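You operate a simulated robot arm through the tools that you are given. There is no shell and no other tool. Be economical: measure what you need, move in short steps, check, and stop when the job is done.

The job below is to be done with a simulated two-armed robot. You get a single attempt, and the scene is never put back.

JOB
Probe the three pots by the sliders and set the driest one's slider to LOW.
Fine: leave the other sliders; stand the probe back in its holder.
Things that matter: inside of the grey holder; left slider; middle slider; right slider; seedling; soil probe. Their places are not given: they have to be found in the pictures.

The check looks at the end state, three seconds after you hand in, the way a careful person would. Anything else that was tipped, shoved, dropped, spilled or broken makes it a failure.

ROBOT AND FRAMES
Two 7-joint arms with four-finger grippers on one trunk that stands fixed in place. Base frame: the origin is at the foot of the trunk, x ahead of it, y to its left, z up; the work surface is at about z = 0.86. Readings come in m, degrees, newtons and seconds.
The left shoulder is at [0.04, 0.181, 1.279], the right one opposite. With the tool pointing down near the work surface each hand reaches from about 0.26 to 0.82 m from the base axis, measured 20 degrees to its own side. Payload 3.67 kg a hand.
The TCP of each hand is the grasp point between the finger pads, 0.028 m short of the fingertips. In the tool frame z runs along the fingers and y along their closing line. The gripper opens to 0.112 m. The gripper's body begins 0.073 m behind the TCP.
Orientation is that of the tool frame in the base frame, as [roll, pitch, yaw] about the fixed x, y, z axes, in that order (R = Rz(yaw) Ry(pitch) Rx(roll)). With the fingers straight down and closing along the base's y, the tool's x points along the base's -x, its y along +y and its z along -z.

CONTROLS
- The arms move only by the tool step_arm. It takes "left_rows", "right_rows" or both (then of equal length, played together; a hand with none holds still); each is a list of rows, each an object of numbers (a shift or turn left out is 0, a gripper value left out holds the last): "tx", "ty", "tz": the shift along the tool's x, y, z in m; "ax", "ay", "az": the turn, a rotation vector about the tool's x, y, z in rad. In form: [{"tx": .., "ty": .., "tz": .., "ax": .., "ay": .., "az": ..}, ...]. A call has 1 to 12 rows; each row shifts and turns the commanded pose from where the row before left it, along the tool's axes as they then stand. "left_hand" and "right_hand" are, for a hand that has rows, the gripper command, from -1 (fully open) to 1 (shut), values between in proportion, set as the call begins (left out, the last holds). A row lasts 0.2 s, in which the tool goes at most 0.05 m and 8.6 degrees; a call with a longer step from one row to the next is refused whole, and so is a gripper value outside its range. Where a pose cannot be reached the arm comes as near as it can. A force on the tool above 80 N (or 10 N above the force at the start of the call, whichever is more), or a blocked arm, ends the call early, and 0.2 s more pass. The fingers move at their own pace and stop on an object; they squeeze with about 36 N. The grip force told is the motor's: it shows also when the fingers shut on nothing. Time passes only in rows, and 0.2 s behind the last, so rows that do not move let the fingers close. It gives the time, the measured TCP pose, the force on the tool (base axes), the opening and the grip force at its end, in the units of the frame above (readings bear some noise), with the torque about the TCP (base axes, N m) and any sound that the robot's microphone picked up.
- Cameras (640 x 400 px; columns grow to the right, rows downward): "scene" is now at [0.0962, -0.0441, 1.5061]; the picture's right is [-0.50, -0.87, 0.00], its down [-0.51, 0.29, -0.81] and it looks along [0.70, -0.40, -0.58] (base axes); focal length 317 px, centre (320, 200). "left" rides on the left gripper at [0.06, 0.018, -0.104] in its tool frame; the picture's right is [-0.29, 0.96, 0.00], its down [-0.80, -0.24, -0.55] and it looks along [-0.53, -0.16, 0.83] (tool axes); focal length 234 px, centre (320, 200). "right" rides on the right gripper at [0.06, -0.018, -0.104] in its tool frame; the picture's right is [0.29, 0.96, 0.00], its down [-0.80, 0.24, -0.55] and it looks along [-0.53, 0.16, 0.83] (tool axes); focal length 234 px, centre (320, 200).
- get_image(camera): a new picture of that camera. It takes no simulated time.
- move_column(by): slides the trunk up (or, below 0, down) by that many m; the arms and the scene camera ride with it, the base frame stays. It gives what a move gives, with no picture.
- head_to(pan, tilt): turns the head with the scene camera to pan (to the left, within 86 degrees either way) and tilt (down, from -29 to 69), counted from straight ahead of the robot. It gives what a move gives.
- measure_at(camera, pixels): for up to 12 pixels [column, row] of the newest picture of that camera ("zoom" is the newest enlarged one), the place [x, y, z] in the base frame of the surface seen there, good to about 0.003 m. It takes no simulated time.
- zoom(camera, box): a new picture of the part [left, top, right, bottom] of that camera's present view, enlarged. It takes no simulated time.
- close_job(): hands the job in; it is judged then, once.

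Keep the steps short. Do not move on a guess: measure, check each grasp and each placing, and mend mistakes. In all there are 80 turns and 44 pictures (those below and enlarged ones count). Leave the grippers open and the arms clear of the work at the hand-in unless told otherwise, and finish with a single line.

The tools are called after "Request:" as a command line: name --argument value ..., lists and objects as JSON in quotes. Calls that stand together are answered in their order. step_arm: Moves the arms, as the interface text tells. Its arguments: {"type":"object","properties":{"left_rows":{"type":"array","items":{"type":"object","properties":{"tx":{"type":"number"},"ty":{"type":"number"},"tz":{"type":"number"},"ax":{"type":"number"},"ay":{"type":"number"},"az":{"type":"number"}}}},"left_hand":{"type":"number"},"right_rows":{"type":"array","items":{"type":"object","properties":{"tx":{"type":"number"},"ty":{"type":"number"},"tz":{"type":"number"},"ax":{"type":"number"},"ay":{"type":"number"},"az":{"type":"number"}}}},"right_hand":{"type":"number"}},"required":[]} The other tools are called the same way: move_column (by) slides the trunk up or down; head_to (pan, tilt) turns the head that bears the scene camera; get_image (camera) takes a picture; measure_at (camera, pixels) gives the place of the surface under pixels of a picture; zoom (camera, box) takes an enlarged picture of a part of a camera's view; close_job () hands the job in.

At the start:

```text
clock: 0.0
left_tcp_pos: [0.3515, -0.0142, 1.2958]
left_tcp_rot: [-179.9, -0.1, -180.0]
left_contact_force: [0.1, -0.3, 0.4]
left_torque: [0.01, 0.04, 0.0]
left_width: 0.1119
left_grip_force: 0.0
right_tcp_pos: [0.366, -0.4117, 1.2583]
right_tcp_rot: [179.9, 0.0, -180.0]
right_contact_force: [-0.2, 0.5, 0.3]
right_torque: [-0.02, 0.03, -0.02]
right_width: 0.1117
right_grip_force: 0.0
trunk travel left (down, up): [-0.4, 0.114]
head pan, tilt: [-29.7, 35.8]
```

scene: 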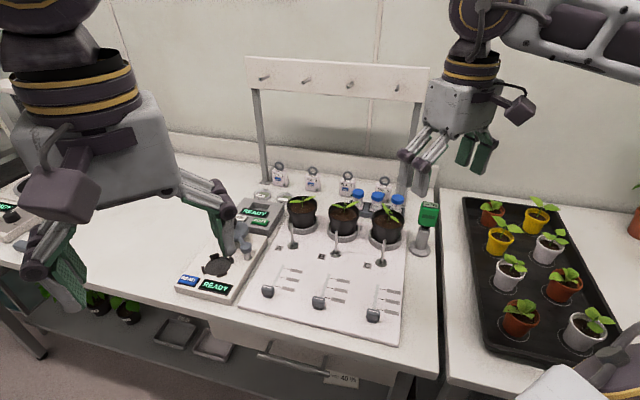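
right: 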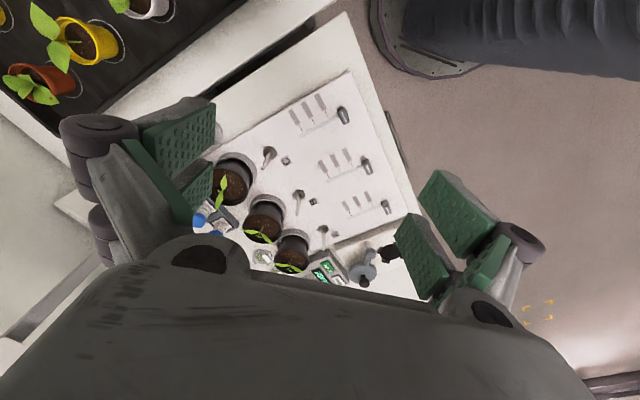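
left: 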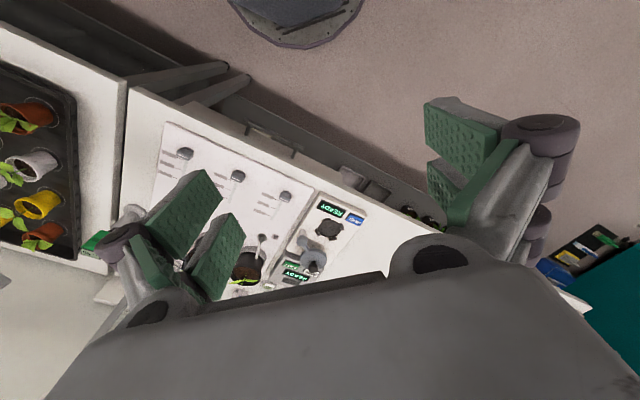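

I see three pots (303,210), (343,218), (387,228), three sliders in front of them, and a green-topped object in a grey holder near (425,225). I'll enlarge those areas.

Request:
zoom --camera "scene" --box '[360, 160, 456, 270]'

Request:
zoom --camera "scene" --box '[230, 180, 420, 340]'

```text
3.64 times, centred on (408, 215) of scene
```

zoom: 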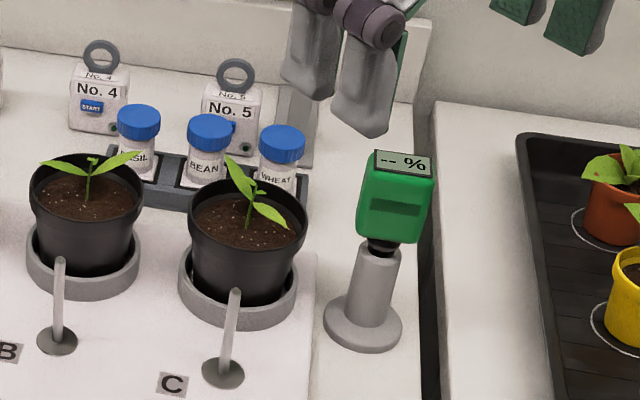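

```text
2.50 times, centred on (325, 260) of scene
```

zoom: 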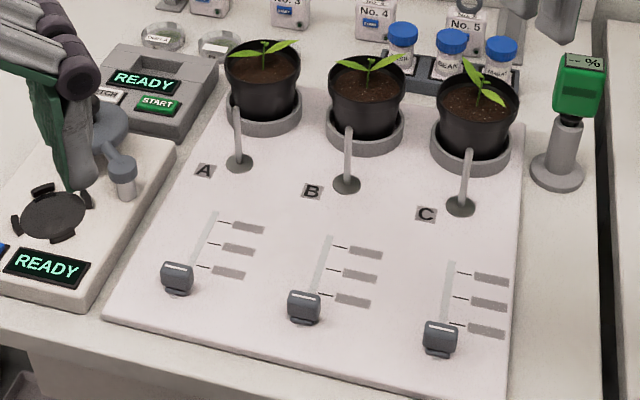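

Now the slider labels up close, plus measurements of the key points.

Request:
zoom --camera "scene" --box '[350, 275, 414, 325]'

Request:
measure_at --camera "scene" --pixels '[[302, 204], [344, 213], [387, 222], [268, 290], [318, 301], [373, 314], [428, 212], [421, 239], [430, 204], [420, 253], [290, 262], [388, 281]]'

```text
8.00 times, centred on (382, 300) of scene
```

zoom: 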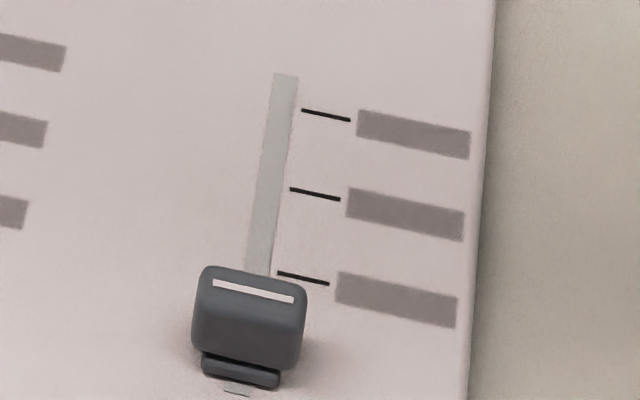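

```text
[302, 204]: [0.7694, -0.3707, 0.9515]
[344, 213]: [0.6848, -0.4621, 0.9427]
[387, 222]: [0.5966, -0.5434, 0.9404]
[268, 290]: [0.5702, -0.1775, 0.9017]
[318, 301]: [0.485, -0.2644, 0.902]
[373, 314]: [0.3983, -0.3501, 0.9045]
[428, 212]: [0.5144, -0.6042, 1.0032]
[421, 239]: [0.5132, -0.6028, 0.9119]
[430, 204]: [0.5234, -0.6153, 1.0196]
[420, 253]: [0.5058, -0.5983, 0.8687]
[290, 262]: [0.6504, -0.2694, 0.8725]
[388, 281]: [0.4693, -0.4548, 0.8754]
```

The labels are too coarse from here; I'll zoom in with the right wrist camera, where the sliders show near (340,120)-(385,205).

Request:
zoom --camera "right" --box '[280, 80, 400, 155]'

Request:
measure_at --camera "scene" --pixels '[[422, 208], [435, 222], [428, 205], [437, 206], [424, 222], [413, 249], [428, 252], [384, 289], [382, 299], [380, 309], [341, 303], [283, 287]]'

```text
5.33 times, centred on (340, 118) of right
```

zoom: 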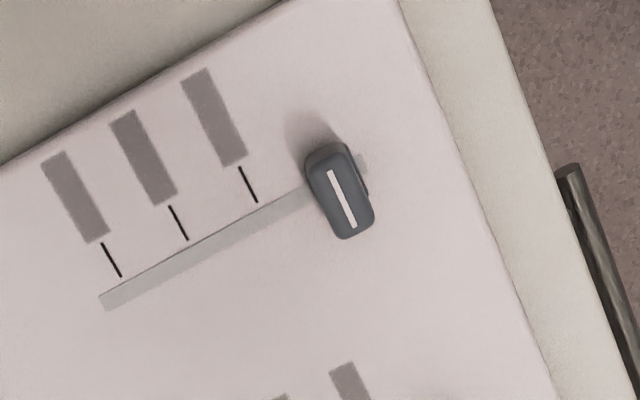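

```text
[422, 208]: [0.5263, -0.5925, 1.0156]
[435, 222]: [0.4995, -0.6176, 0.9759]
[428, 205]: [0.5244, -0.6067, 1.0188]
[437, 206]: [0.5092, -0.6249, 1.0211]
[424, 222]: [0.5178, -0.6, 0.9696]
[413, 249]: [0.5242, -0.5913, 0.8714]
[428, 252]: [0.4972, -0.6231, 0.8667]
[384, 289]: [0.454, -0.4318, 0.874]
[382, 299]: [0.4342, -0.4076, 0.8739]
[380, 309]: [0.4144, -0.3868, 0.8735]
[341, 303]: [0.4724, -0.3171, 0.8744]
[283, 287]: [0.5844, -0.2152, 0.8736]
```

The labels are still blurred at this distance, so I'll read them when closer. Next I measure the rack beam and post so the right arm stays clear, and the plants' tops and pot rims.

Request:
measure_at --camera "scene" --pixels '[[254, 70], [419, 84], [419, 178], [405, 160], [262, 150], [372, 240], [401, 216], [387, 210], [370, 216], [384, 243], [388, 265], [397, 228]]'

Request:
zoom --camera "scene" --box '[280, 185, 410, 266]'

```text
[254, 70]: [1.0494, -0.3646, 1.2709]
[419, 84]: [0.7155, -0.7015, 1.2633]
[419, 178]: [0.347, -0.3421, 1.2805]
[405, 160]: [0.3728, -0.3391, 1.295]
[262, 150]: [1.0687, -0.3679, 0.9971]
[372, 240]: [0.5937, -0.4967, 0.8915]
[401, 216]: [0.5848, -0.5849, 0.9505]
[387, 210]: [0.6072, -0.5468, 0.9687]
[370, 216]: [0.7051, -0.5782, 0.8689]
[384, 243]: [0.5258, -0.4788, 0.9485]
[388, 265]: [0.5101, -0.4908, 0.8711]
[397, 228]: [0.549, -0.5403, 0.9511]
```

```text
4.92 times, centred on (345, 226) of scene
```

zoom: 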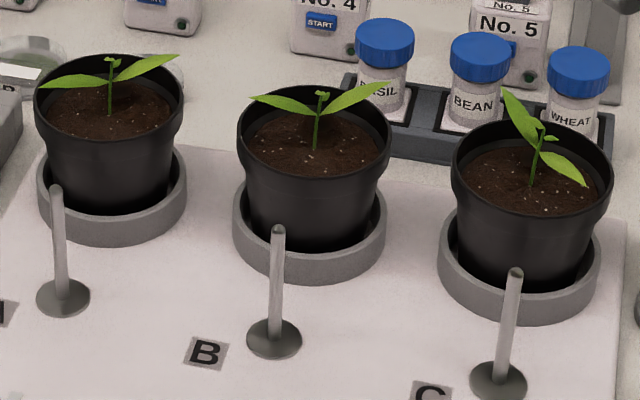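

Beam is ~0.2 m behind the pots, and there are small stakes (tops z≈0.95) in front of each pot. Now I move the right hand over the probe at (0.512,-0.607), z 1.18, and turn it 45° to line up with the head.

Request:
step_arm --right_rows '[{"tx": -0.022, "ty": -0.032, "tz": 0.013}, {"tx": -0.022, "ty": -0.032, "tz": 0.013}, {"tx": -0.022, "ty": -0.032, "tz": 0.013}, {"tx": -0.022, "ty": -0.032, "tz": 0.013}, {"tx": -0.022, "ty": -0.032, "tz": 0.013}, {"tx": -0.022, "ty": -0.032, "tz": 0.013}, {"az": 0.131}, {"az": 0.131}, {"az": 0.131}, {"az": 0.131}, {"az": 0.131}, {"az": 0.131}]' --right_hand -1

Request:
get_image --camera "right"

```text
clock: 2.6
left_tcp_pos: [0.3497, -0.0132, 1.2953]
left_tcp_rot: [180.0, 0.1, 180.0]
left_contact_force: [0.5, 0.1, 0.1]
left_torque: [0.02, 0.03, 0.02]
left_width: 0.1118
left_grip_force: 0.1
right_tcp_pos: [0.48, -0.5805, 1.1888]
right_tcp_rot: [180.0, 0.0, 134.8]
right_contact_force: [0.3, -0.1, 0.4]
right_torque: [0.01, 0.01, 0.05]
right_width: 0.1121
right_grip_force: 0.1
right hand out of reach, approached as far as the arm can: row 6
trunk travel left (down, up): [-0.4, 0.114]
head pan, tilt: [-29.7, 35.8]
```

```text
35 pictures are left
```

right: 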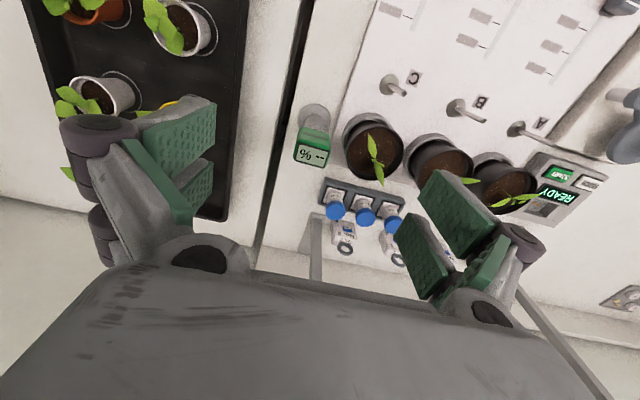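

Stopped short at (0.480,-0.5805), reach limit reported. The probe is seen at (313,145) in the wrist view; I'll measure it precisely.

Request:
zoom --camera "right" --box '[265, 80, 425, 200]'

Request:
measure_at --camera "right" --pixels '[[297, 145], [328, 149], [293, 160], [322, 166], [312, 157], [302, 130], [330, 135], [313, 112], [353, 152], [398, 140], [372, 125], [373, 178]]'

Request:
zoom --camera "right" --box '[370, 0, 590, 130]'

```text
3.33 times, centred on (345, 140) of right
```

zoom: 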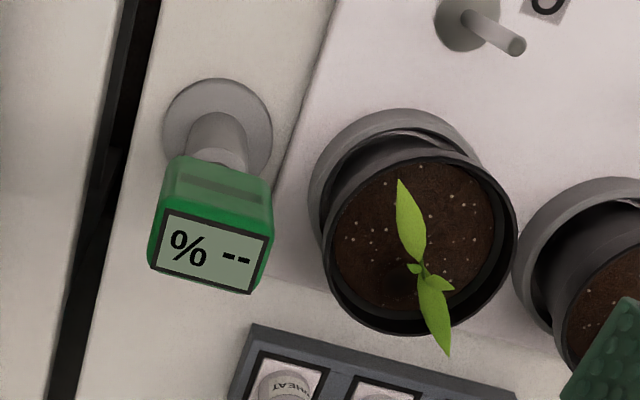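

```text
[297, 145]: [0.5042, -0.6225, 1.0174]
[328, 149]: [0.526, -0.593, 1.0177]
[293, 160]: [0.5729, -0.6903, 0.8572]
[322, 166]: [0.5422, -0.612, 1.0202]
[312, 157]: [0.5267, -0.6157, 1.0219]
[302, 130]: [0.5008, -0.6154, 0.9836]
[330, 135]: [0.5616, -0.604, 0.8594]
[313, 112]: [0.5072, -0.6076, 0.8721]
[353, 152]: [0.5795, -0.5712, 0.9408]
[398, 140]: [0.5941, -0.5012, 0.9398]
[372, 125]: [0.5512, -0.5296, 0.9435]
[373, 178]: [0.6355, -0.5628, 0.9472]
```

```text
2.91 times, centred on (480, 65) of right
```

zoom: 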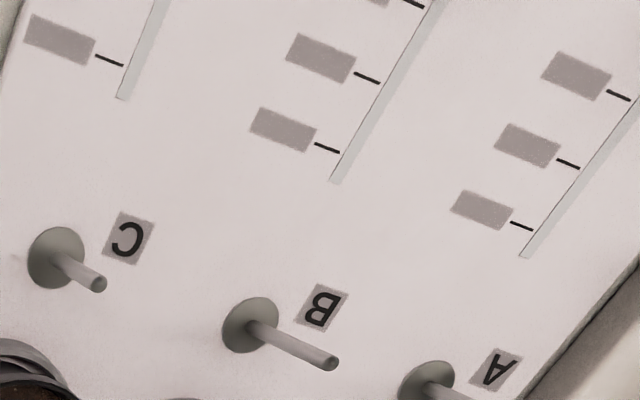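

Head top centre is about (0.524,-0.616), ~37 mm wide along the 45–50° line, z 0.968–1.02. I'll drop 0.1 m first, then shift over it, and look again.

Request:
step_arm --right_rows '[{"tz": 0.03}, {"tz": 0.03}, {"tz": 0.03}, {"tx": -0.019, "ty": 0.002}, {"tx": -0.019, "ty": 0.002}, {"tx": -0.018, "ty": 0.002}]'

Request:
get_image --camera "right"

```text
clock: 4.0
left_tcp_pos: [0.3512, -0.0141, 1.2949]
left_tcp_rot: [-179.9, -0.1, -180.0]
left_contact_force: [0.2, 0.0, -0.5]
left_torque: [0.0, 0.02, -0.04]
left_width: 0.1123
left_grip_force: 0.1
right_tcp_pos: [0.5248, -0.6162, 1.0994]
right_tcp_rot: [180.0, 0.1, 135.0]
right_contact_force: [0.1, 0.8, 0.1]
right_torque: [0.0, 0.0, 0.0]
right_width: 0.1123
right_grip_force: 0.1
trunk travel left (down, up): [-0.4, 0.114]
head pan, tilt: [-29.7, 35.8]
```

```text
32 pictures are left
```

right: 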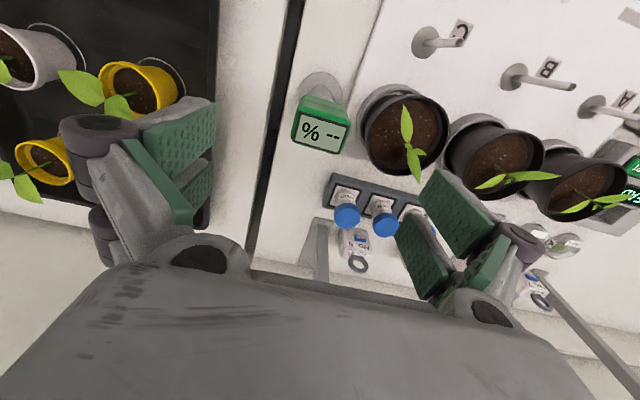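

Hand is over the probe. I'll measure the screen corners to check centring and yaw.

Request:
measure_at --camera "right" --pixels '[[297, 113], [343, 126], [296, 142], [338, 152], [319, 132], [305, 100], [345, 110]]'

```text
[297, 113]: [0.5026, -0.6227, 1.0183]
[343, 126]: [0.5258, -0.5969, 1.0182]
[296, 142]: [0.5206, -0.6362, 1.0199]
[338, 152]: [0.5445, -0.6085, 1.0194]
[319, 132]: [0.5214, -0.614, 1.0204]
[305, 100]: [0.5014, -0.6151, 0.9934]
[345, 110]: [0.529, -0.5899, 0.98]
```

Head axis is ~49.5°, centre (0.5235,-0.616): well centred. I'll turn by 4.5° and descend to z≈1.0, then close.

Request:
step_arm --right_rows '[{"az": -0.08}, {"tz": 0.035}, {"tz": 0.035}, {"tz": 0.03}, {}]'

Request:
get_image --camera "right"

```text
clock: 5.2
left_tcp_pos: [0.3515, -0.014, 1.2966]
left_tcp_rot: [180.0, -0.1, -179.9]
left_contact_force: [-0.4, 0.3, -0.2]
left_torque: [0.0, -0.01, 0.02]
left_width: 0.1124
left_grip_force: 0.1
right_tcp_pos: [0.5254, -0.6171, 0.9993]
right_tcp_rot: [180.0, 0.0, 139.6]
right_contact_force: [-0.2, -0.2, 0.7]
right_torque: [0.01, -0.01, 0.02]
right_width: 0.1119
right_grip_force: 0.1
trunk travel left (down, up): [-0.4, 0.114]
head pan, tilt: [-29.7, 35.8]
```

```text
31 pictures are left
```

right: 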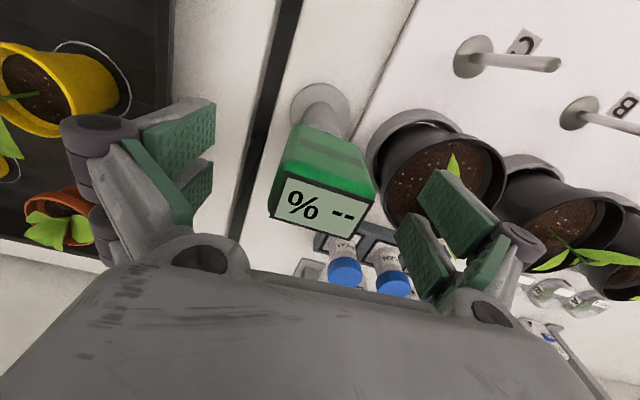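

The head lies between the fingers with even gaps. Closing now.

Request:
step_arm --right_rows '[{}, {}, {}, {}]' --right_hand 1

Request:
get_image --camera "right"

```text
clock: 6.2
left_tcp_pos: [0.3502, -0.0132, 1.2956]
left_tcp_rot: [-180.0, 0.0, -180.0]
left_contact_force: [-0.4, 0.5, 0.3]
left_torque: [0.03, 0.03, 0.03]
left_width: 0.1123
left_grip_force: 0.1
right_tcp_pos: [0.5254, -0.6158, 0.9993]
right_tcp_rot: [-180.0, 0.0, 139.4]
right_contact_force: [0.3, -0.2, -0.2]
right_torque: [0.01, 0.05, 0.01]
right_width: 0.0456
right_grip_force: 36.0
trunk travel left (down, up): [-0.4, 0.114]
head pan, tilt: [-29.7, 35.8]
```

```text
30 pictures are left
```

right: 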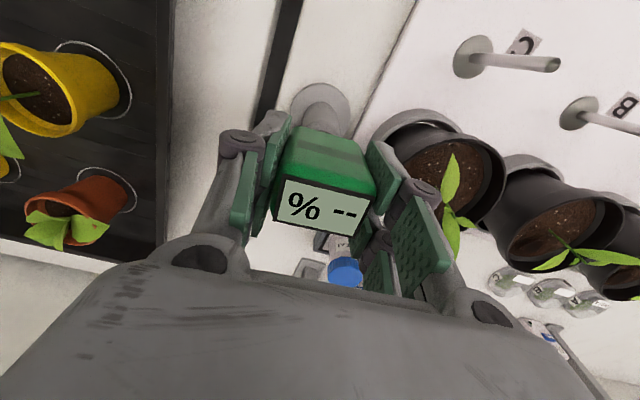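

Head held firmly (45.6 mm, 36 N). Lifting straight up 0.11 m in small steps and checking with the scene camera.

Request:
step_arm --right_rows '[{"tz": -0.022}, {"tz": -0.022}, {"tz": -0.022}, {"tz": -0.022}, {"tz": -0.022}]'

Request:
zoom --camera "scene" --box '[340, 130, 500, 260]'

```text
clock: 7.4
left_tcp_pos: [0.352, -0.0136, 1.2952]
left_tcp_rot: [180.0, 0.0, -180.0]
left_contact_force: [-0.1, 0.4, 0.2]
left_torque: [-0.03, 0.0, 0.02]
left_width: 0.1123
left_grip_force: 0.1
right_tcp_pos: [0.5249, -0.6147, 1.1098]
right_tcp_rot: [180.0, -0.1, 139.5]
right_contact_force: [-0.2, 1.1, -1.7]
right_torque: [-0.02, 0.0, -0.01]
right_width: 0.0457
right_grip_force: 35.5
trunk travel left (down, up): [-0.4, 0.114]
head pan, tilt: [-29.7, 35.8]
```

```text
3.08 times, centred on (420, 195) of scene
```

zoom: 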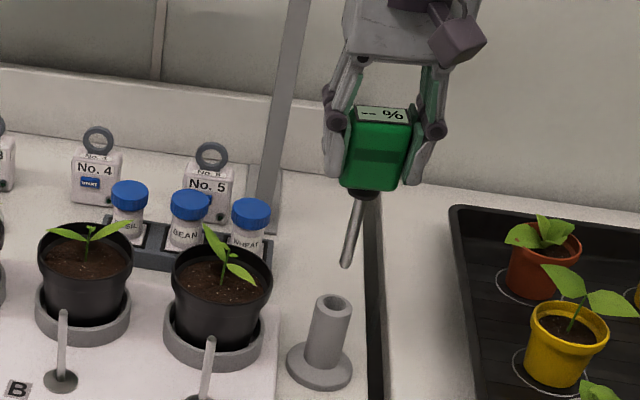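

The probe is free of the holder, needle clear. Measure needle tip, neck, and holder mouth.

Request:
measure_at --camera "zoom" --pixels '[[346, 263], [350, 245], [357, 210], [364, 193], [334, 301], [334, 316], [322, 305], [348, 307], [232, 290], [180, 270], [213, 245], [250, 280]]'

```text
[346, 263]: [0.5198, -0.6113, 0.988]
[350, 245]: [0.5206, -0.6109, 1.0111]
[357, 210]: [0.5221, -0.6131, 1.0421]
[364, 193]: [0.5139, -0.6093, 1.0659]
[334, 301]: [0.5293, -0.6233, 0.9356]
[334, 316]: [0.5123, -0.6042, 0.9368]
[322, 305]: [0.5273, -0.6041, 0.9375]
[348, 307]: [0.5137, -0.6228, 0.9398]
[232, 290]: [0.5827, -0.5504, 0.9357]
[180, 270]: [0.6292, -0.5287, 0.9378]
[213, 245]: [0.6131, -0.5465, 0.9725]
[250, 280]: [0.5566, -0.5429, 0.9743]
```

Tip is 0.124 m below the TCP; holder mouth centre ≈ (0.5205,-0.6135), z 0.938. Now I measure the three pots' soil, rims, stems and leaf tips from an enlarged scene view.

Request:
zoom --camera "scene" --box '[280, 190, 410, 271]'

Request:
measure_at --camera "zoom" --pixels '[[47, 74], [173, 95], [108, 90], [45, 60], [175, 33], [112, 40], [110, 112], [247, 110], [380, 130], [315, 124], [254, 75], [385, 64]]'

Request:
measure_at --camera "zoom" --pixels '[[322, 70], [310, 148], [462, 155], [598, 175], [530, 162], [508, 70], [583, 160], [540, 110], [528, 190], [490, 180], [575, 185], [516, 248]]'

```text
4.92 times, centred on (345, 230) of scene
```

zoom: 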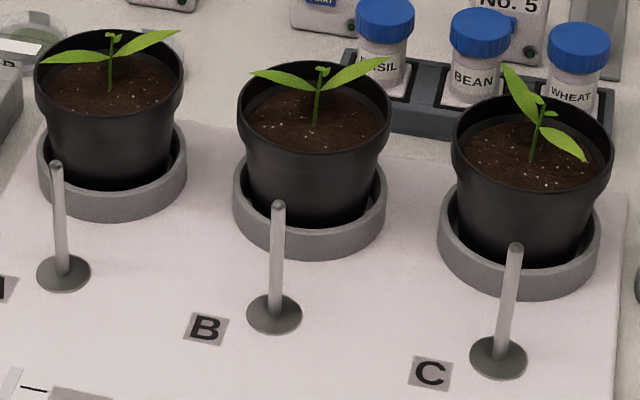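

```text
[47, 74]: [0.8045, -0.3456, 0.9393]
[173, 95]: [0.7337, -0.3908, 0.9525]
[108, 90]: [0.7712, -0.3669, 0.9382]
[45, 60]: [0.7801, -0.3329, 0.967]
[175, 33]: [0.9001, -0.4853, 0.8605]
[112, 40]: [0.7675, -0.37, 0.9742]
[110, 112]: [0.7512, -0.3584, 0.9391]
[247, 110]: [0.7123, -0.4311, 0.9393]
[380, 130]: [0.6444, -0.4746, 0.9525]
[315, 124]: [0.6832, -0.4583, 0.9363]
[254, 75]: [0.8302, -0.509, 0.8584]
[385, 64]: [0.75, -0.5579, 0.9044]
```

```text
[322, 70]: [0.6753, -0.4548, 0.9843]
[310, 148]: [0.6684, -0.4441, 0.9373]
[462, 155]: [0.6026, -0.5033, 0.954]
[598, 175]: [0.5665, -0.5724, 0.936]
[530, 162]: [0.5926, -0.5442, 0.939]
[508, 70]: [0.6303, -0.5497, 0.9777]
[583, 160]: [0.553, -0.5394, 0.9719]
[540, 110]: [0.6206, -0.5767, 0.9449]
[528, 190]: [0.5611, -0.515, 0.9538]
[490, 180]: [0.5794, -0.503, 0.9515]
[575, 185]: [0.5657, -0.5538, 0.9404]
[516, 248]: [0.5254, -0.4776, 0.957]
```

Stems: A (0.770,-0.368), B (0.683,-0.457), C (0.596,-0.541); soil z 0.938, leaf tops ≤0.985. C's leaves lie along x, so I'll insert at (0.598,-0.512), beside them. First raise 0.03, then hover there.

Request:
step_arm --right_rows '[{"tz": -0.03}, {"tx": 0.0021, "ty": 0.0253}, {"tx": 0.0021, "ty": 0.0253}, {"tx": 0.0021, "ty": 0.0253}, {"tx": 0.0021, "ty": 0.0253}, {"tx": 0.0022, "ty": 0.0251}, {}]'

Request:
zoom --camera "scene" --box '[320, 130, 450, 260]'

```text
clock: 9.0
left_tcp_pos: [0.3493, -0.015, 1.2956]
left_tcp_rot: [-180.0, 0.1, -180.0]
left_contact_force: [-0.4, -0.5, -0.8]
left_torque: [-0.01, -0.04, 0.01]
left_width: 0.112
left_grip_force: 0.1
right_tcp_pos: [0.5994, -0.5137, 1.1404]
right_tcp_rot: [180.0, 0.0, 139.5]
right_contact_force: [-0.1, -0.8, -0.4]
right_torque: [0.01, -0.02, 0.02]
right_width: 0.0456
right_grip_force: 36.2
trunk travel left (down, up): [-0.4, 0.114]
head pan, tilt: [-29.7, 35.8]
```

```text
3.08 times, centred on (385, 195) of scene
```

zoom: 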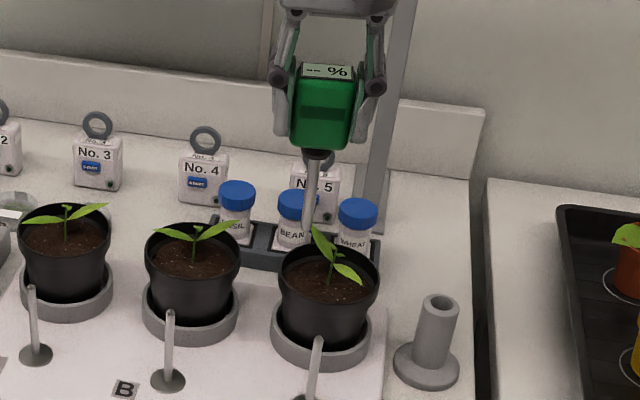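

Needle hangs just left of C's seedling, clear in front of the leaf. Descend to tip z≈0.953 and check.

Request:
step_arm --right_rows '[{"tz": 0.021}, {"tz": 0.021}, {"tz": 0.021}, {}]'

Request:
zoom --camera "scene" --box '[340, 160, 430, 250]'

```text
clock: 10.0
left_tcp_pos: [0.351, -0.0135, 1.2955]
left_tcp_rot: [180.0, 0.0, 180.0]
left_contact_force: [0.2, -0.2, 0.2]
left_torque: [0.03, -0.01, 0.02]
left_width: 0.1118
left_grip_force: 0.1
right_tcp_pos: [0.5993, -0.5131, 1.0756]
right_tcp_rot: [180.0, -0.1, 139.5]
right_contact_force: [-0.1, -0.2, -0.7]
right_torque: [-0.02, 0.0, -0.03]
right_width: 0.0455
right_grip_force: 36.6
trunk travel left (down, up): [-0.4, 0.114]
head pan, tilt: [-29.7, 35.8]
```

```text
4.44 times, centred on (385, 205) of scene
```

zoom: 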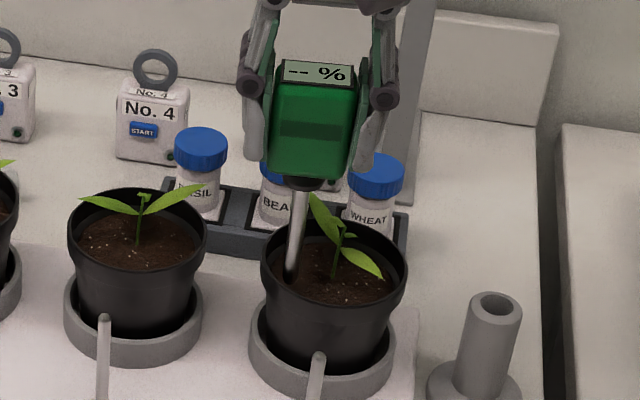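

Measure the tip and the adjacent rim to be sure it will go into soil.

Request:
measure_at --camera "zoom" --pixels '[[291, 279], [294, 250], [270, 268], [285, 290], [301, 290], [315, 205], [345, 220]]'

```text
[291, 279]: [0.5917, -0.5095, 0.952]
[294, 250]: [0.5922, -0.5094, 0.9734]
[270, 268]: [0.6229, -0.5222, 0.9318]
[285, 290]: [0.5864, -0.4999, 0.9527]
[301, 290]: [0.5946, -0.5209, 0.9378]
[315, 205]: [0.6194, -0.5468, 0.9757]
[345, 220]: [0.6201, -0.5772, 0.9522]
```

Needle is ~13 mm inside the rim; I nudge 5 mm inward and push in slowly to TCP z≈1.035.

Request:
step_arm --right_rows '[{"tx": -0.0055}, {"tz": 0.01}, {"tz": 0.01}, {"tz": 0.01}, {"tz": 0.01}, {}]'

Request:
zoom --camera "scene" --box '[340, 160, 430, 250]'

```text
clock: 11.4
left_tcp_pos: [0.3496, -0.0112, 1.2969]
left_tcp_rot: [-179.9, 0.2, -180.0]
left_contact_force: [0.7, 0.2, -0.5]
left_torque: [-0.02, -0.02, -0.04]
left_width: 0.1119
left_grip_force: 0.0
right_tcp_pos: [0.6022, -0.5157, 1.0388]
right_tcp_rot: [179.9, 0.3, 139.5]
right_contact_force: [0.7, -0.4, 26.2]
right_torque: [-0.09, -0.11, -0.01]
right_width: 0.0448
right_grip_force: 35.9
trunk travel left (down, up): [-0.4, 0.114]
head pan, tilt: [-29.7, 35.8]
```

```text
4.44 times, centred on (385, 205) of scene
```

zoom: 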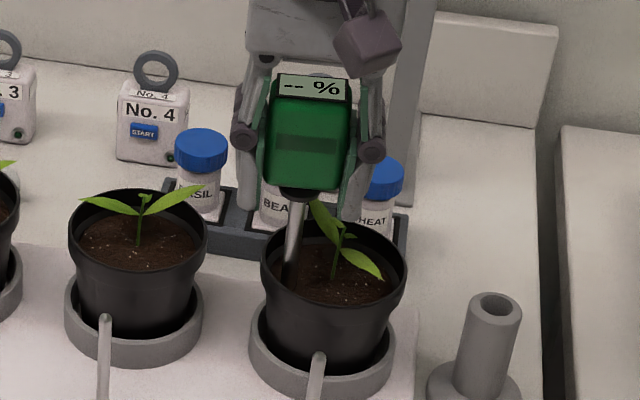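

Contact force is 26 N and the head has slid upward within the fingers; display still "-- %". Look at the needle tip closely to see what it's touching.

Request:
zoom --camera "scene" --box '[370, 190, 410, 230]'

Request:
get_image --camera "right"

```text
10.00 times, centred on (390, 210) of scene
```

zoom: 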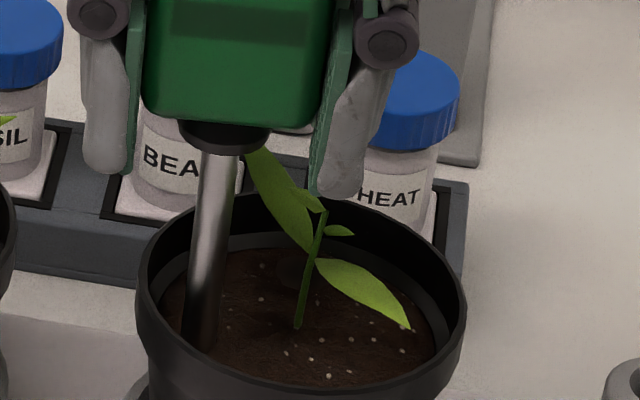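

```text
23 pictures are left
```

right: 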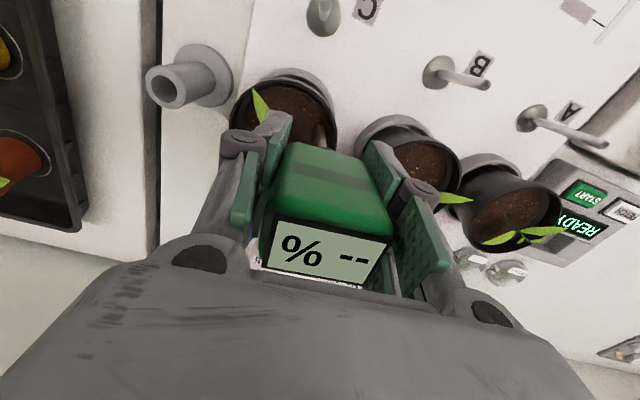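

The tip sits near the inner wall/ledge of the pot and resists. I'll lift 12 mm, move 8 mm toward the middle (still ~20 mm from the stem), and lower gently, watching the force.

Request:
step_arm --right_rows '[{"tz": -0.012}, {"tx": -0.0052, "ty": -0.0061}, {"tz": 0.008}, {"tz": 0.006}, {}]'

Request:
zoom --camera "scene" --box '[355, 165, 425, 235]'

```text
clock: 12.6
left_tcp_pos: [0.3479, -0.0116, 1.2963]
left_tcp_rot: [-179.9, 0.1, -180.0]
left_contact_force: [0.2, 0.5, 0.7]
left_torque: [-0.01, 0.04, 0.04]
left_width: 0.1122
left_grip_force: 0.0
right_tcp_pos: [0.6035, -0.522, 1.0385]
right_tcp_rot: [179.8, 0.3, 139.5]
right_contact_force: [-1.6, -4.3, 28.5]
right_torque: [-0.39, 0.2, -0.03]
right_width: 0.0448
right_grip_force: 35.7
trunk travel left (down, up): [-0.4, 0.114]
head pan, tilt: [-29.7, 35.8]
```

```text
5.71 times, centred on (390, 200) of scene
```

zoom: 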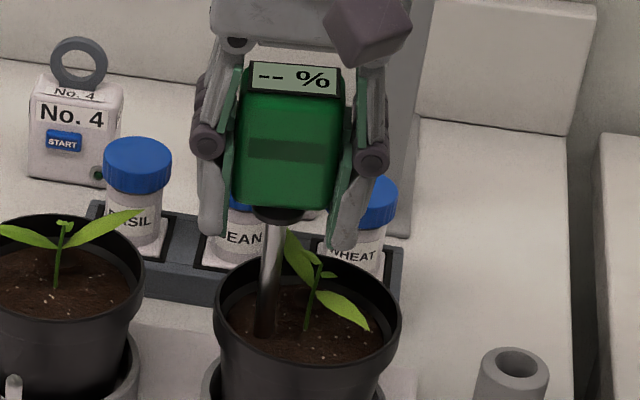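

Still 28 N. I need to know where the visible needle ends relative to the soil, so I measure along it.

Request:
measure_at --camera "zoom" --pixels '[[276, 225], [270, 270], [266, 310], [264, 330], [264, 338], [264, 346], [282, 342], [278, 212], [295, 75], [240, 275]]'

```text
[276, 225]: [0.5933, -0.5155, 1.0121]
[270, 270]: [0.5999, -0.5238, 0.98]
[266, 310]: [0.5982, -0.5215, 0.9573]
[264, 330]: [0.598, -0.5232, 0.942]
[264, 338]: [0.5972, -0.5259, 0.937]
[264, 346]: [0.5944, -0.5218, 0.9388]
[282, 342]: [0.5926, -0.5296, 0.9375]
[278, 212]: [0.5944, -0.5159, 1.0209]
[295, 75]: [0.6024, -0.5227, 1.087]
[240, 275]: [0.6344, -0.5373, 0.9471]
```

The tip rests right at the soil surface (≈0.940), not in it. The soil may yield only slowly, so I'll hold the present pressure for ~2 s and see if it sinks.

Request:
step_arm --right_rows '[{}, {}, {}, {}, {}, {}, {}, {}, {}, {}]'

Request:
measure_at --camera "scene" --pixels '[[407, 178], [405, 177], [403, 179], [409, 179]]'

```text
clock: 14.8
left_tcp_pos: [0.348, -0.0122, 1.296]
left_tcp_rot: [-179.9, 0.2, 180.0]
left_contact_force: [-0.4, 0.5, 1.2]
left_torque: [0.02, 0.0, 0.02]
left_width: 0.1121
left_grip_force: 0.1
right_tcp_pos: [0.6012, -0.5225, 1.0373]
right_tcp_rot: [180.0, 0.2, 139.5]
right_contact_force: [0.1, -1.1, 28.2]
right_torque: [-0.11, -0.12, 0.01]
right_width: 0.0448
right_grip_force: 35.7
trunk travel left (down, up): [-0.4, 0.114]
head pan, tilt: [-29.7, 35.8]
```

```text
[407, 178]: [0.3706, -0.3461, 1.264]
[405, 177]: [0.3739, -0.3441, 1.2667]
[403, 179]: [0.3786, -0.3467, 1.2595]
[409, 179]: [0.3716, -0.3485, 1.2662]
```

Force stays constant: the soil doesn't yield here. Earlier I noticed a dark round patch on the soil behind the stem; maybe a probing hole. I lift clear and look closely at the soil.

Request:
step_arm --right_rows '[{"tz": -0.025}, {"tz": -0.025}, {"tz": -0.02}, {"tx": 0.03, "ty": 0.02}, {"tx": 0.03, "ty": 0.02}, {}]'

Request:
zoom --camera "scene" --box '[366, 194, 410, 238]'

Request:
zoom --camera "scene" --box '[322, 186, 366, 230]'

```text
clock: 16.2
left_tcp_pos: [0.35, -0.0153, 1.2952]
left_tcp_rot: [180.0, 0.0, -180.0]
left_contact_force: [0.2, -0.1, 0.1]
left_torque: [0.03, 0.03, -0.01]
left_width: 0.1122
left_grip_force: 0.2
right_tcp_pos: [0.5839, -0.4553, 1.1039]
right_tcp_rot: [-180.0, -0.2, 139.4]
right_contact_force: [-0.5, 0.2, -1.8]
right_torque: [0.02, 0.0, 0.0]
right_width: 0.0444
right_grip_force: 36.0
trunk travel left (down, up): [-0.4, 0.114]
head pan, tilt: [-29.7, 35.8]
```

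```text
9.09 times, centred on (388, 216) of scene
```

zoom: 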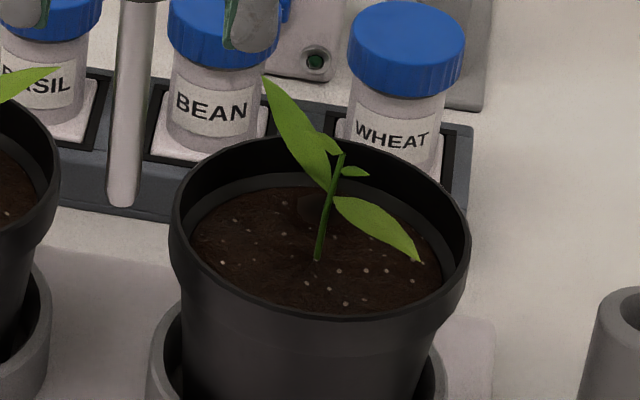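

```text
9.09 times, centred on (344, 208) of scene
```

zoom: 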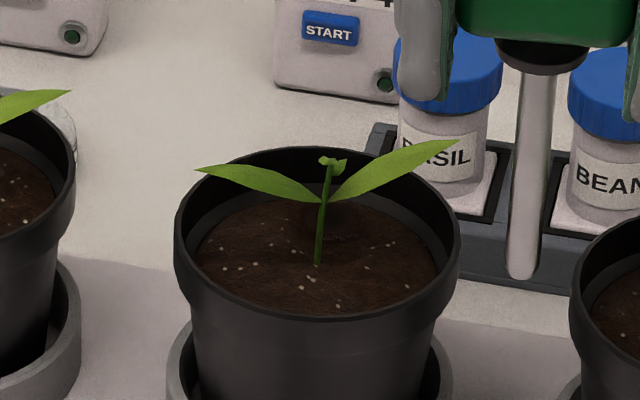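

There's a round dark spot right behind the stem in C (315,210). I check from above with the right wrist camera.

Request:
get_image --camera "right"

```text
19 pictures are left
```

right: 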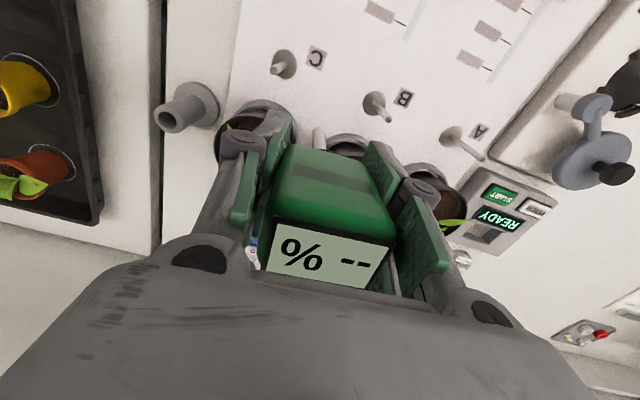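

I'll probe the depth around the dark patch in pot B (newest zoom) to see if it is an actual hole.

Request:
measure_at --camera "zoom" --pixels '[[300, 215], [310, 225], [335, 215], [345, 225], [335, 235], [360, 230], [290, 235], [317, 262], [250, 240], [400, 250], [320, 295], [380, 222]]'

```text
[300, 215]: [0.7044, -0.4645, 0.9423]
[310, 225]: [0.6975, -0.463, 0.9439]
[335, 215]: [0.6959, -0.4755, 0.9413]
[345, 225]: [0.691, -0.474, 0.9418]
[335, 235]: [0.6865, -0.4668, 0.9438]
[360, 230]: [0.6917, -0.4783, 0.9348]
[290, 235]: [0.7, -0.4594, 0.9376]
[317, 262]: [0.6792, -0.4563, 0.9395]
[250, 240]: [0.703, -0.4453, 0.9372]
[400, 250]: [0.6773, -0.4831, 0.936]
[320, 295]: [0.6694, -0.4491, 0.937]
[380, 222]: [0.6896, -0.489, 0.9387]
```

It's a mound (z≈0.944), not a hole. Dry soil may simply be hard, so I test pot B with the same approach: spot (0.662,-0.445), in front of the stem, away from the leaves, descending slowly.

Request:
step_arm --right_rows '[{"tx": -0.0172, "ty": 0.0204}, {"tx": -0.0172, "ty": 0.0204}, {"tx": -0.0172, "ty": 0.0204}, {}, {"tz": 0.02}, {"tz": 0.02}, {"tz": 0.015}, {}]'

Request:
zoom --camera "scene" --box '[305, 150, 385, 230]'

```text
clock: 18.0
left_tcp_pos: [0.3513, -0.0137, 1.2963]
left_tcp_rot: [180.0, 0.0, 180.0]
left_contact_force: [-0.4, -0.4, 0.0]
left_torque: [0.01, 0.0, 0.01]
left_width: 0.1118
left_grip_force: 0.1
right_tcp_pos: [0.6634, -0.4425, 1.0497]
right_tcp_rot: [180.0, 0.0, 139.4]
right_contact_force: [-0.3, 0.0, -1.7]
right_torque: [0.0, 0.01, 0.04]
right_width: 0.0445
right_grip_force: 35.6
trunk travel left (down, up): [-0.4, 0.114]
head pan, tilt: [-29.7, 35.8]
```

```text
5.00 times, centred on (345, 190) of scene
```

zoom: 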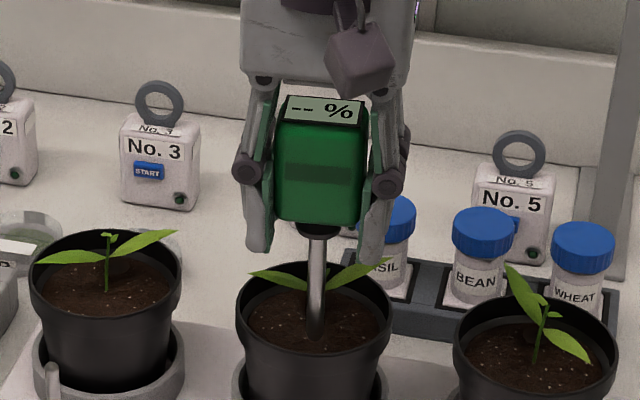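

Needle is in front of B's stem, tip ~1 cm over the soil. Slow push of 2 mm rows, 24 mm total.

Request:
step_arm --right_rows '[{"tz": 0.002}, {"tz": 0.002}, {"tz": 0.002}, {"tz": 0.002}, {"tz": 0.002}, {"tz": 0.002}, {"tz": 0.002}, {"tz": 0.002}, {"tz": 0.002}]'

```text
clock: 20.0
left_tcp_pos: [0.3486, -0.0127, 1.2968]
left_tcp_rot: [-179.9, 0.1, -180.0]
left_contact_force: [-0.1, -0.1, -0.3]
left_torque: [0.0, -0.02, 0.01]
left_width: 0.1118
left_grip_force: 0.1
right_tcp_pos: [0.6623, -0.4413, 1.0365]
right_tcp_rot: [179.9, 0.4, 139.5]
right_contact_force: [0.0, -3.9, 25.1]
right_torque: [-0.46, -0.16, -0.06]
right_width: 0.0446
right_grip_force: 36.0
trunk travel left (down, up): [-0.4, 0.114]
head pan, tilt: [-29.7, 35.8]
```

25 N here too. I'll press a little further (6 mm) and look whether it slips, sinks or reads.

Request:
step_arm --right_rows '[{"tz": 0.002}, {"tz": 0.002}, {"tz": 0.002}, {}, {}]'

Request:
zoom --camera "scene" --box '[305, 150, 385, 230]'

```text
clock: 21.2
left_tcp_pos: [0.3471, -0.0117, 1.2964]
left_tcp_rot: [-179.9, 0.2, 180.0]
left_contact_force: [0.1, -1.1, 0.3]
left_torque: [0.01, 0.02, 0.04]
left_width: 0.112
left_grip_force: 0.0
right_tcp_pos: [0.6607, -0.4398, 1.0292]
right_tcp_rot: [180.0, 0.1, 139.4]
right_contact_force: [-4.2, 3.2, 28.9]
right_torque: [0.18, 0.34, 0.02]
right_width: 0.0439
right_grip_force: 36.3
trunk travel left (down, up): [-0.4, 0.114]
head pan, tilt: [-29.7, 35.8]
```

```text
5.00 times, centred on (345, 190) of scene
```

zoom: 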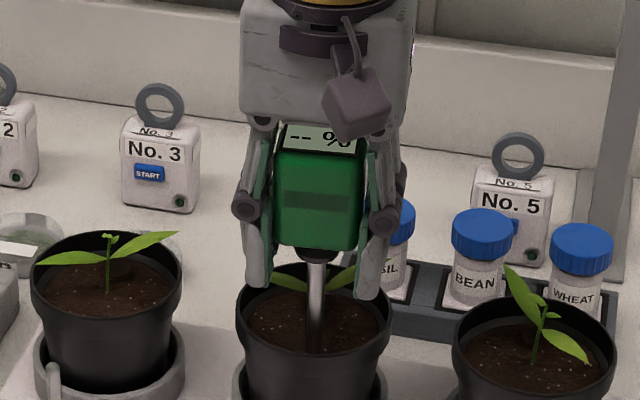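

Measure head and needle here to compute insertion depth.

Request:
measure_at --camera "zoom" --pixels '[[318, 128], [300, 150], [316, 262], [315, 340], [315, 350], [316, 358], [280, 245], [330, 340]]'

```text
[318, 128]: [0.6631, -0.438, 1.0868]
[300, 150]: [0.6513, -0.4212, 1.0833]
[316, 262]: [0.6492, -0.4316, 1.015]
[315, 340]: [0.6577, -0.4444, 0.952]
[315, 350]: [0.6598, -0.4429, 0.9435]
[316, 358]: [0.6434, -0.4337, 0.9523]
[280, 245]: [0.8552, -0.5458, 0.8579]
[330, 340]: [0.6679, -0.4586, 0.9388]
```

Head height equals that at C, so the tip again only sits on the surface. Before pressing harder, I take a very close look at the raised dark spot behind C's stem.

Request:
zoom --camera "scene" --box '[378, 206, 402, 230]'

```text
16.00 times, centred on (390, 218) of scene
```

zoom: 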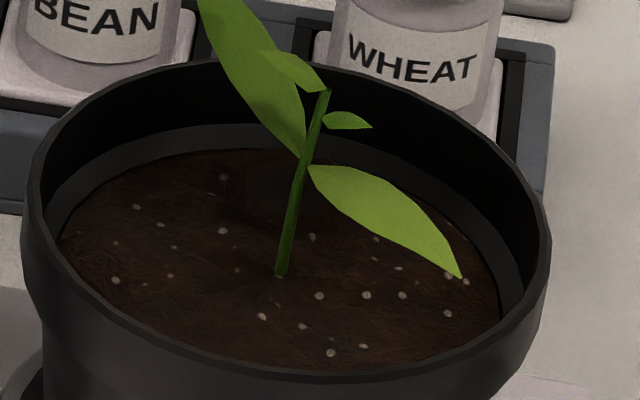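

Request:
measure_at --camera "zoom" --pixels '[[275, 180], [255, 185], [270, 200], [290, 185], [240, 180], [225, 200], [320, 195], [285, 165], [200, 190], [265, 215], [150, 200], [350, 230]]'

```text
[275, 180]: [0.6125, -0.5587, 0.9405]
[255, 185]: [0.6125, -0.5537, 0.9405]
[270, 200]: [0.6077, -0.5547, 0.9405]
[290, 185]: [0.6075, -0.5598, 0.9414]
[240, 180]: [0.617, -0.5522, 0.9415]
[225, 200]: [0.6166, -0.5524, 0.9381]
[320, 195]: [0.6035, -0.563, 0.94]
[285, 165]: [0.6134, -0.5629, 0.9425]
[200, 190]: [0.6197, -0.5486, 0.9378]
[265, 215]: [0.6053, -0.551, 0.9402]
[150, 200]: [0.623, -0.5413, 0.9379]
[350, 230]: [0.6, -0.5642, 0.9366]
```

The patch is a distinct ~14 mm dark disc about 18 mm behind each stem, raised 3 mm: likely the place made for the probe. But the head has slid up in my grip, which puts the fingers too low near leaves, so I first take the probe back to the holder and regrip. Lift and move above the holder.

Request:
step_arm --right_rows '[{"tz": -0.03}, {"tz": -0.03}, {"tz": -0.026}, {"tx": -0.0015, "ty": -0.037}, {"tx": -0.0015, "ty": -0.037}, {"tx": -0.0015, "ty": -0.037}, {"tx": -0.0015, "ty": -0.037}, {"tx": -0.0015, "ty": -0.037}, {"tx": -0.0016, "ty": -0.0372}, {}, {"tz": 0.03}, {}]'

Request:
zoom --camera "scene" --box '[390, 180, 460, 260]'

```text
clock: 23.8
left_tcp_pos: [0.3506, -0.0144, 1.2959]
left_tcp_rot: [-179.9, -0.1, -180.0]
left_contact_force: [0.7, -0.2, -0.5]
left_torque: [0.02, 0.03, -0.04]
left_width: 0.112
left_grip_force: 0.1
right_tcp_pos: [0.5251, -0.6173, 1.0835]
right_tcp_rot: [-180.0, 0.0, 139.5]
right_contact_force: [-0.2, 1.4, -0.8]
right_torque: [0.0, -0.01, 0.01]
right_width: 0.0439
right_grip_force: 35.6
trunk travel left (down, up): [-0.4, 0.114]
head pan, tilt: [-29.7, 35.8]
```

```text
5.00 times, centred on (425, 220) of scene
```

zoom: 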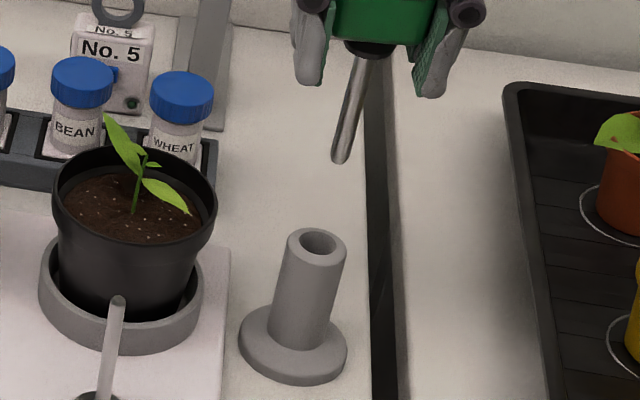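

Request:
measure_at --camera "zoom" --pixels '[[341, 157], [345, 140], [352, 115], [366, 62], [287, 236], [348, 242], [318, 230], [316, 262], [318, 243]]'

```text
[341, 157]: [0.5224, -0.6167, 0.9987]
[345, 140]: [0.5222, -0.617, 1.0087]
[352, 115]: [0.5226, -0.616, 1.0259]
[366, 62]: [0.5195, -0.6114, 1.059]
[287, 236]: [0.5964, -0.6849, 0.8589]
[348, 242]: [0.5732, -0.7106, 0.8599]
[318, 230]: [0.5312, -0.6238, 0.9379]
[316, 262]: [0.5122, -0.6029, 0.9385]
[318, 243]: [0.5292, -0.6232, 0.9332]
```

Needle tip centre is ≈(0.5245,-0.6195) vs. mouth ≈(0.522,-0.614). I shift to align, lower 60 mm first and check force.

Request:
step_arm --right_rows '[{"tx": 0.0048, "ty": 0.0025}, {"tz": 0.015}, {"tz": 0.015}, {"tz": 0.015}, {"tz": 0.015}, {"tz": 0.015}, {"tz": 0.015}, {"tz": 0.015}, {}]'

```text
clock: 25.8
left_tcp_pos: [0.3513, -0.0132, 1.2947]
left_tcp_rot: [-180.0, 0.0, 180.0]
left_contact_force: [-0.1, -0.5, 0.2]
left_torque: [0.01, 0.03, 0.0]
left_width: 0.1122
left_grip_force: 0.1
right_tcp_pos: [0.5235, -0.6122, 0.9764]
right_tcp_rot: [-179.9, 0.0, 139.4]
right_contact_force: [-0.3, -0.7, -2.4]
right_torque: [0.03, -0.02, 0.0]
right_width: 0.0442
right_grip_force: 35.8
trunk travel left (down, up): [-0.4, 0.114]
head pan, tilt: [-29.7, 35.8]
```

Needle is in without contact. Lower the last ~14 mm gently.

Request:
step_arm --right_rows '[{"tz": 0.004}, {"tz": 0.004}, {"tz": 0.003}, {"tz": 0.003}, {}]'

```text
clock: 27.0
left_tcp_pos: [0.3508, -0.0133, 1.2946]
left_tcp_rot: [179.9, 0.0, -180.0]
left_contact_force: [-0.3, 0.2, -0.5]
left_torque: [0.02, -0.04, -0.01]
left_width: 0.112
left_grip_force: 0.1
right_tcp_pos: [0.5235, -0.6123, 0.9626]
right_tcp_rot: [179.9, 0.0, 139.5]
right_contact_force: [-0.5, 0.2, -0.9]
right_torque: [-0.02, 0.0, -0.01]
right_width: 0.044
right_grip_force: 36.0
trunk travel left (down, up): [-0.4, 0.114]
head pan, tilt: [-29.7, 35.8]
```

Weight is being taken up (−2.4→−0.9 N). Open, raise 42 mm, re-centre slightly, and look.

Request:
step_arm --right_rows '[{}, {}, {}, {"tz": -0.014}, {"tz": -0.014}, {"tz": -0.014}, {}]' --right_hand -1

Request:
get_image --camera "right"

```text
clock: 28.6
left_tcp_pos: [0.3505, -0.014, 1.2954]
left_tcp_rot: [-180.0, 0.0, -180.0]
left_contact_force: [-1.0, -0.4, 0.7]
left_torque: [0.01, 0.01, 0.0]
left_width: 0.1119
left_grip_force: 0.0
right_tcp_pos: [0.5229, -0.6131, 1.0042]
right_tcp_rot: [179.9, 0.0, 139.4]
right_contact_force: [-0.7, -0.3, 0.6]
right_torque: [0.0, -0.04, 0.02]
right_width: 0.1119
right_grip_force: 0.1
trunk travel left (down, up): [-0.4, 0.114]
head pan, tilt: [-29.7, 35.8]
```

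```text
14 pictures are left
```

right: 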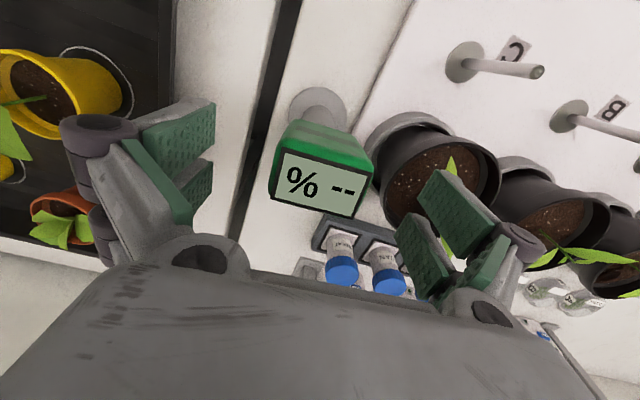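

Probe stands upright in its holder. I check the screen centre against the TCP before regripping.

Request:
measure_at --camera "right" --pixels '[[283, 150], [369, 173], [273, 197], [353, 215], [320, 183]]'

```text
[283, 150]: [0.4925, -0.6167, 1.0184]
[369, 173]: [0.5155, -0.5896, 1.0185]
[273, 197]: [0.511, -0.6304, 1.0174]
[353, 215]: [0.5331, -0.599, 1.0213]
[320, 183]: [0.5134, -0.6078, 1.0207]
```

Head centre is now ≈(0.513,-0.609), leaning ~1 cm toward the front. Shift to it and grip.

Request:
step_arm --right_rows '[{"tx": 0.0098, "ty": -0.003}, {}]'

Request:
step_arm --right_rows '[{}, {}, {}, {}, {}]' --right_hand 1

Request:
step_arm --right_rows '[{"tz": -0.02}, {"tz": -0.02}, {"tz": -0.02}, {"tz": -0.02}, {"tz": -0.025}, {}]'

Request:
zoom --camera "scene" --box '[380, 150, 480, 260]'

```text
clock: 29.2
left_tcp_pos: [0.3509, -0.0132, 1.2965]
left_tcp_rot: [-180.0, 0.0, -180.0]
left_contact_force: [0.3, -0.1, 0.3]
left_torque: [0.04, 0.02, -0.02]
left_width: 0.1118
left_grip_force: 0.0
right_tcp_pos: [0.5144, -0.6089, 1.0052]
right_tcp_rot: [180.0, 0.0, 139.5]
right_contact_force: [-0.5, -0.4, 0.4]
right_torque: [0.0, 0.0, -0.03]
right_width: 0.1119
right_grip_force: 0.1
trunk travel left (down, up): [-0.4, 0.114]
head pan, tilt: [-29.7, 35.8]
```

```text
clock: 30.4
left_tcp_pos: [0.351, -0.0139, 1.2948]
left_tcp_rot: [180.0, -0.1, 180.0]
left_contact_force: [0.1, 0.3, -0.1]
left_torque: [-0.01, -0.01, 0.0]
left_width: 0.112
left_grip_force: 0.1
right_tcp_pos: [0.5144, -0.6094, 1.0046]
right_tcp_rot: [-180.0, 0.0, 139.5]
right_contact_force: [0.3, -0.1, 0.5]
right_torque: [-0.02, 0.03, 0.01]
right_width: 0.0456
right_grip_force: 36.5
trunk travel left (down, up): [-0.4, 0.114]
head pan, tilt: [-29.7, 35.8]
```

```text
clock: 31.8
left_tcp_pos: [0.3517, -0.0135, 1.2957]
left_tcp_rot: [179.9, 0.0, 179.9]
left_contact_force: [-0.3, 0.2, 0.1]
left_torque: [0.03, 0.03, 0.0]
left_width: 0.1117
left_grip_force: 0.1
right_tcp_pos: [0.5157, -0.6088, 1.1112]
right_tcp_rot: [-179.9, 0.1, 139.4]
right_contact_force: [0.1, -0.8, -0.4]
right_torque: [0.01, 0.02, -0.01]
right_width: 0.0454
right_grip_force: 36.2
trunk travel left (down, up): [-0.4, 0.114]
head pan, tilt: [-29.7, 35.8]
```

```text
3.64 times, centred on (430, 205) of scene
```

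zoom: 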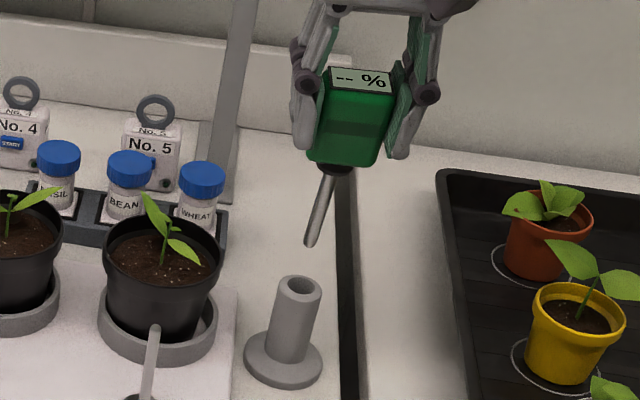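

Request:
measure_at --camera "zoom" --pixels '[[311, 241], [316, 220], [327, 182], [360, 80], [345, 140]]'

```text
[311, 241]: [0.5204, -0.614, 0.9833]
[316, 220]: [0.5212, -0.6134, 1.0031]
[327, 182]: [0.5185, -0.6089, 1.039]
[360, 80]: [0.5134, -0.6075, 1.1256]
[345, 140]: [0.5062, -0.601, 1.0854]
```

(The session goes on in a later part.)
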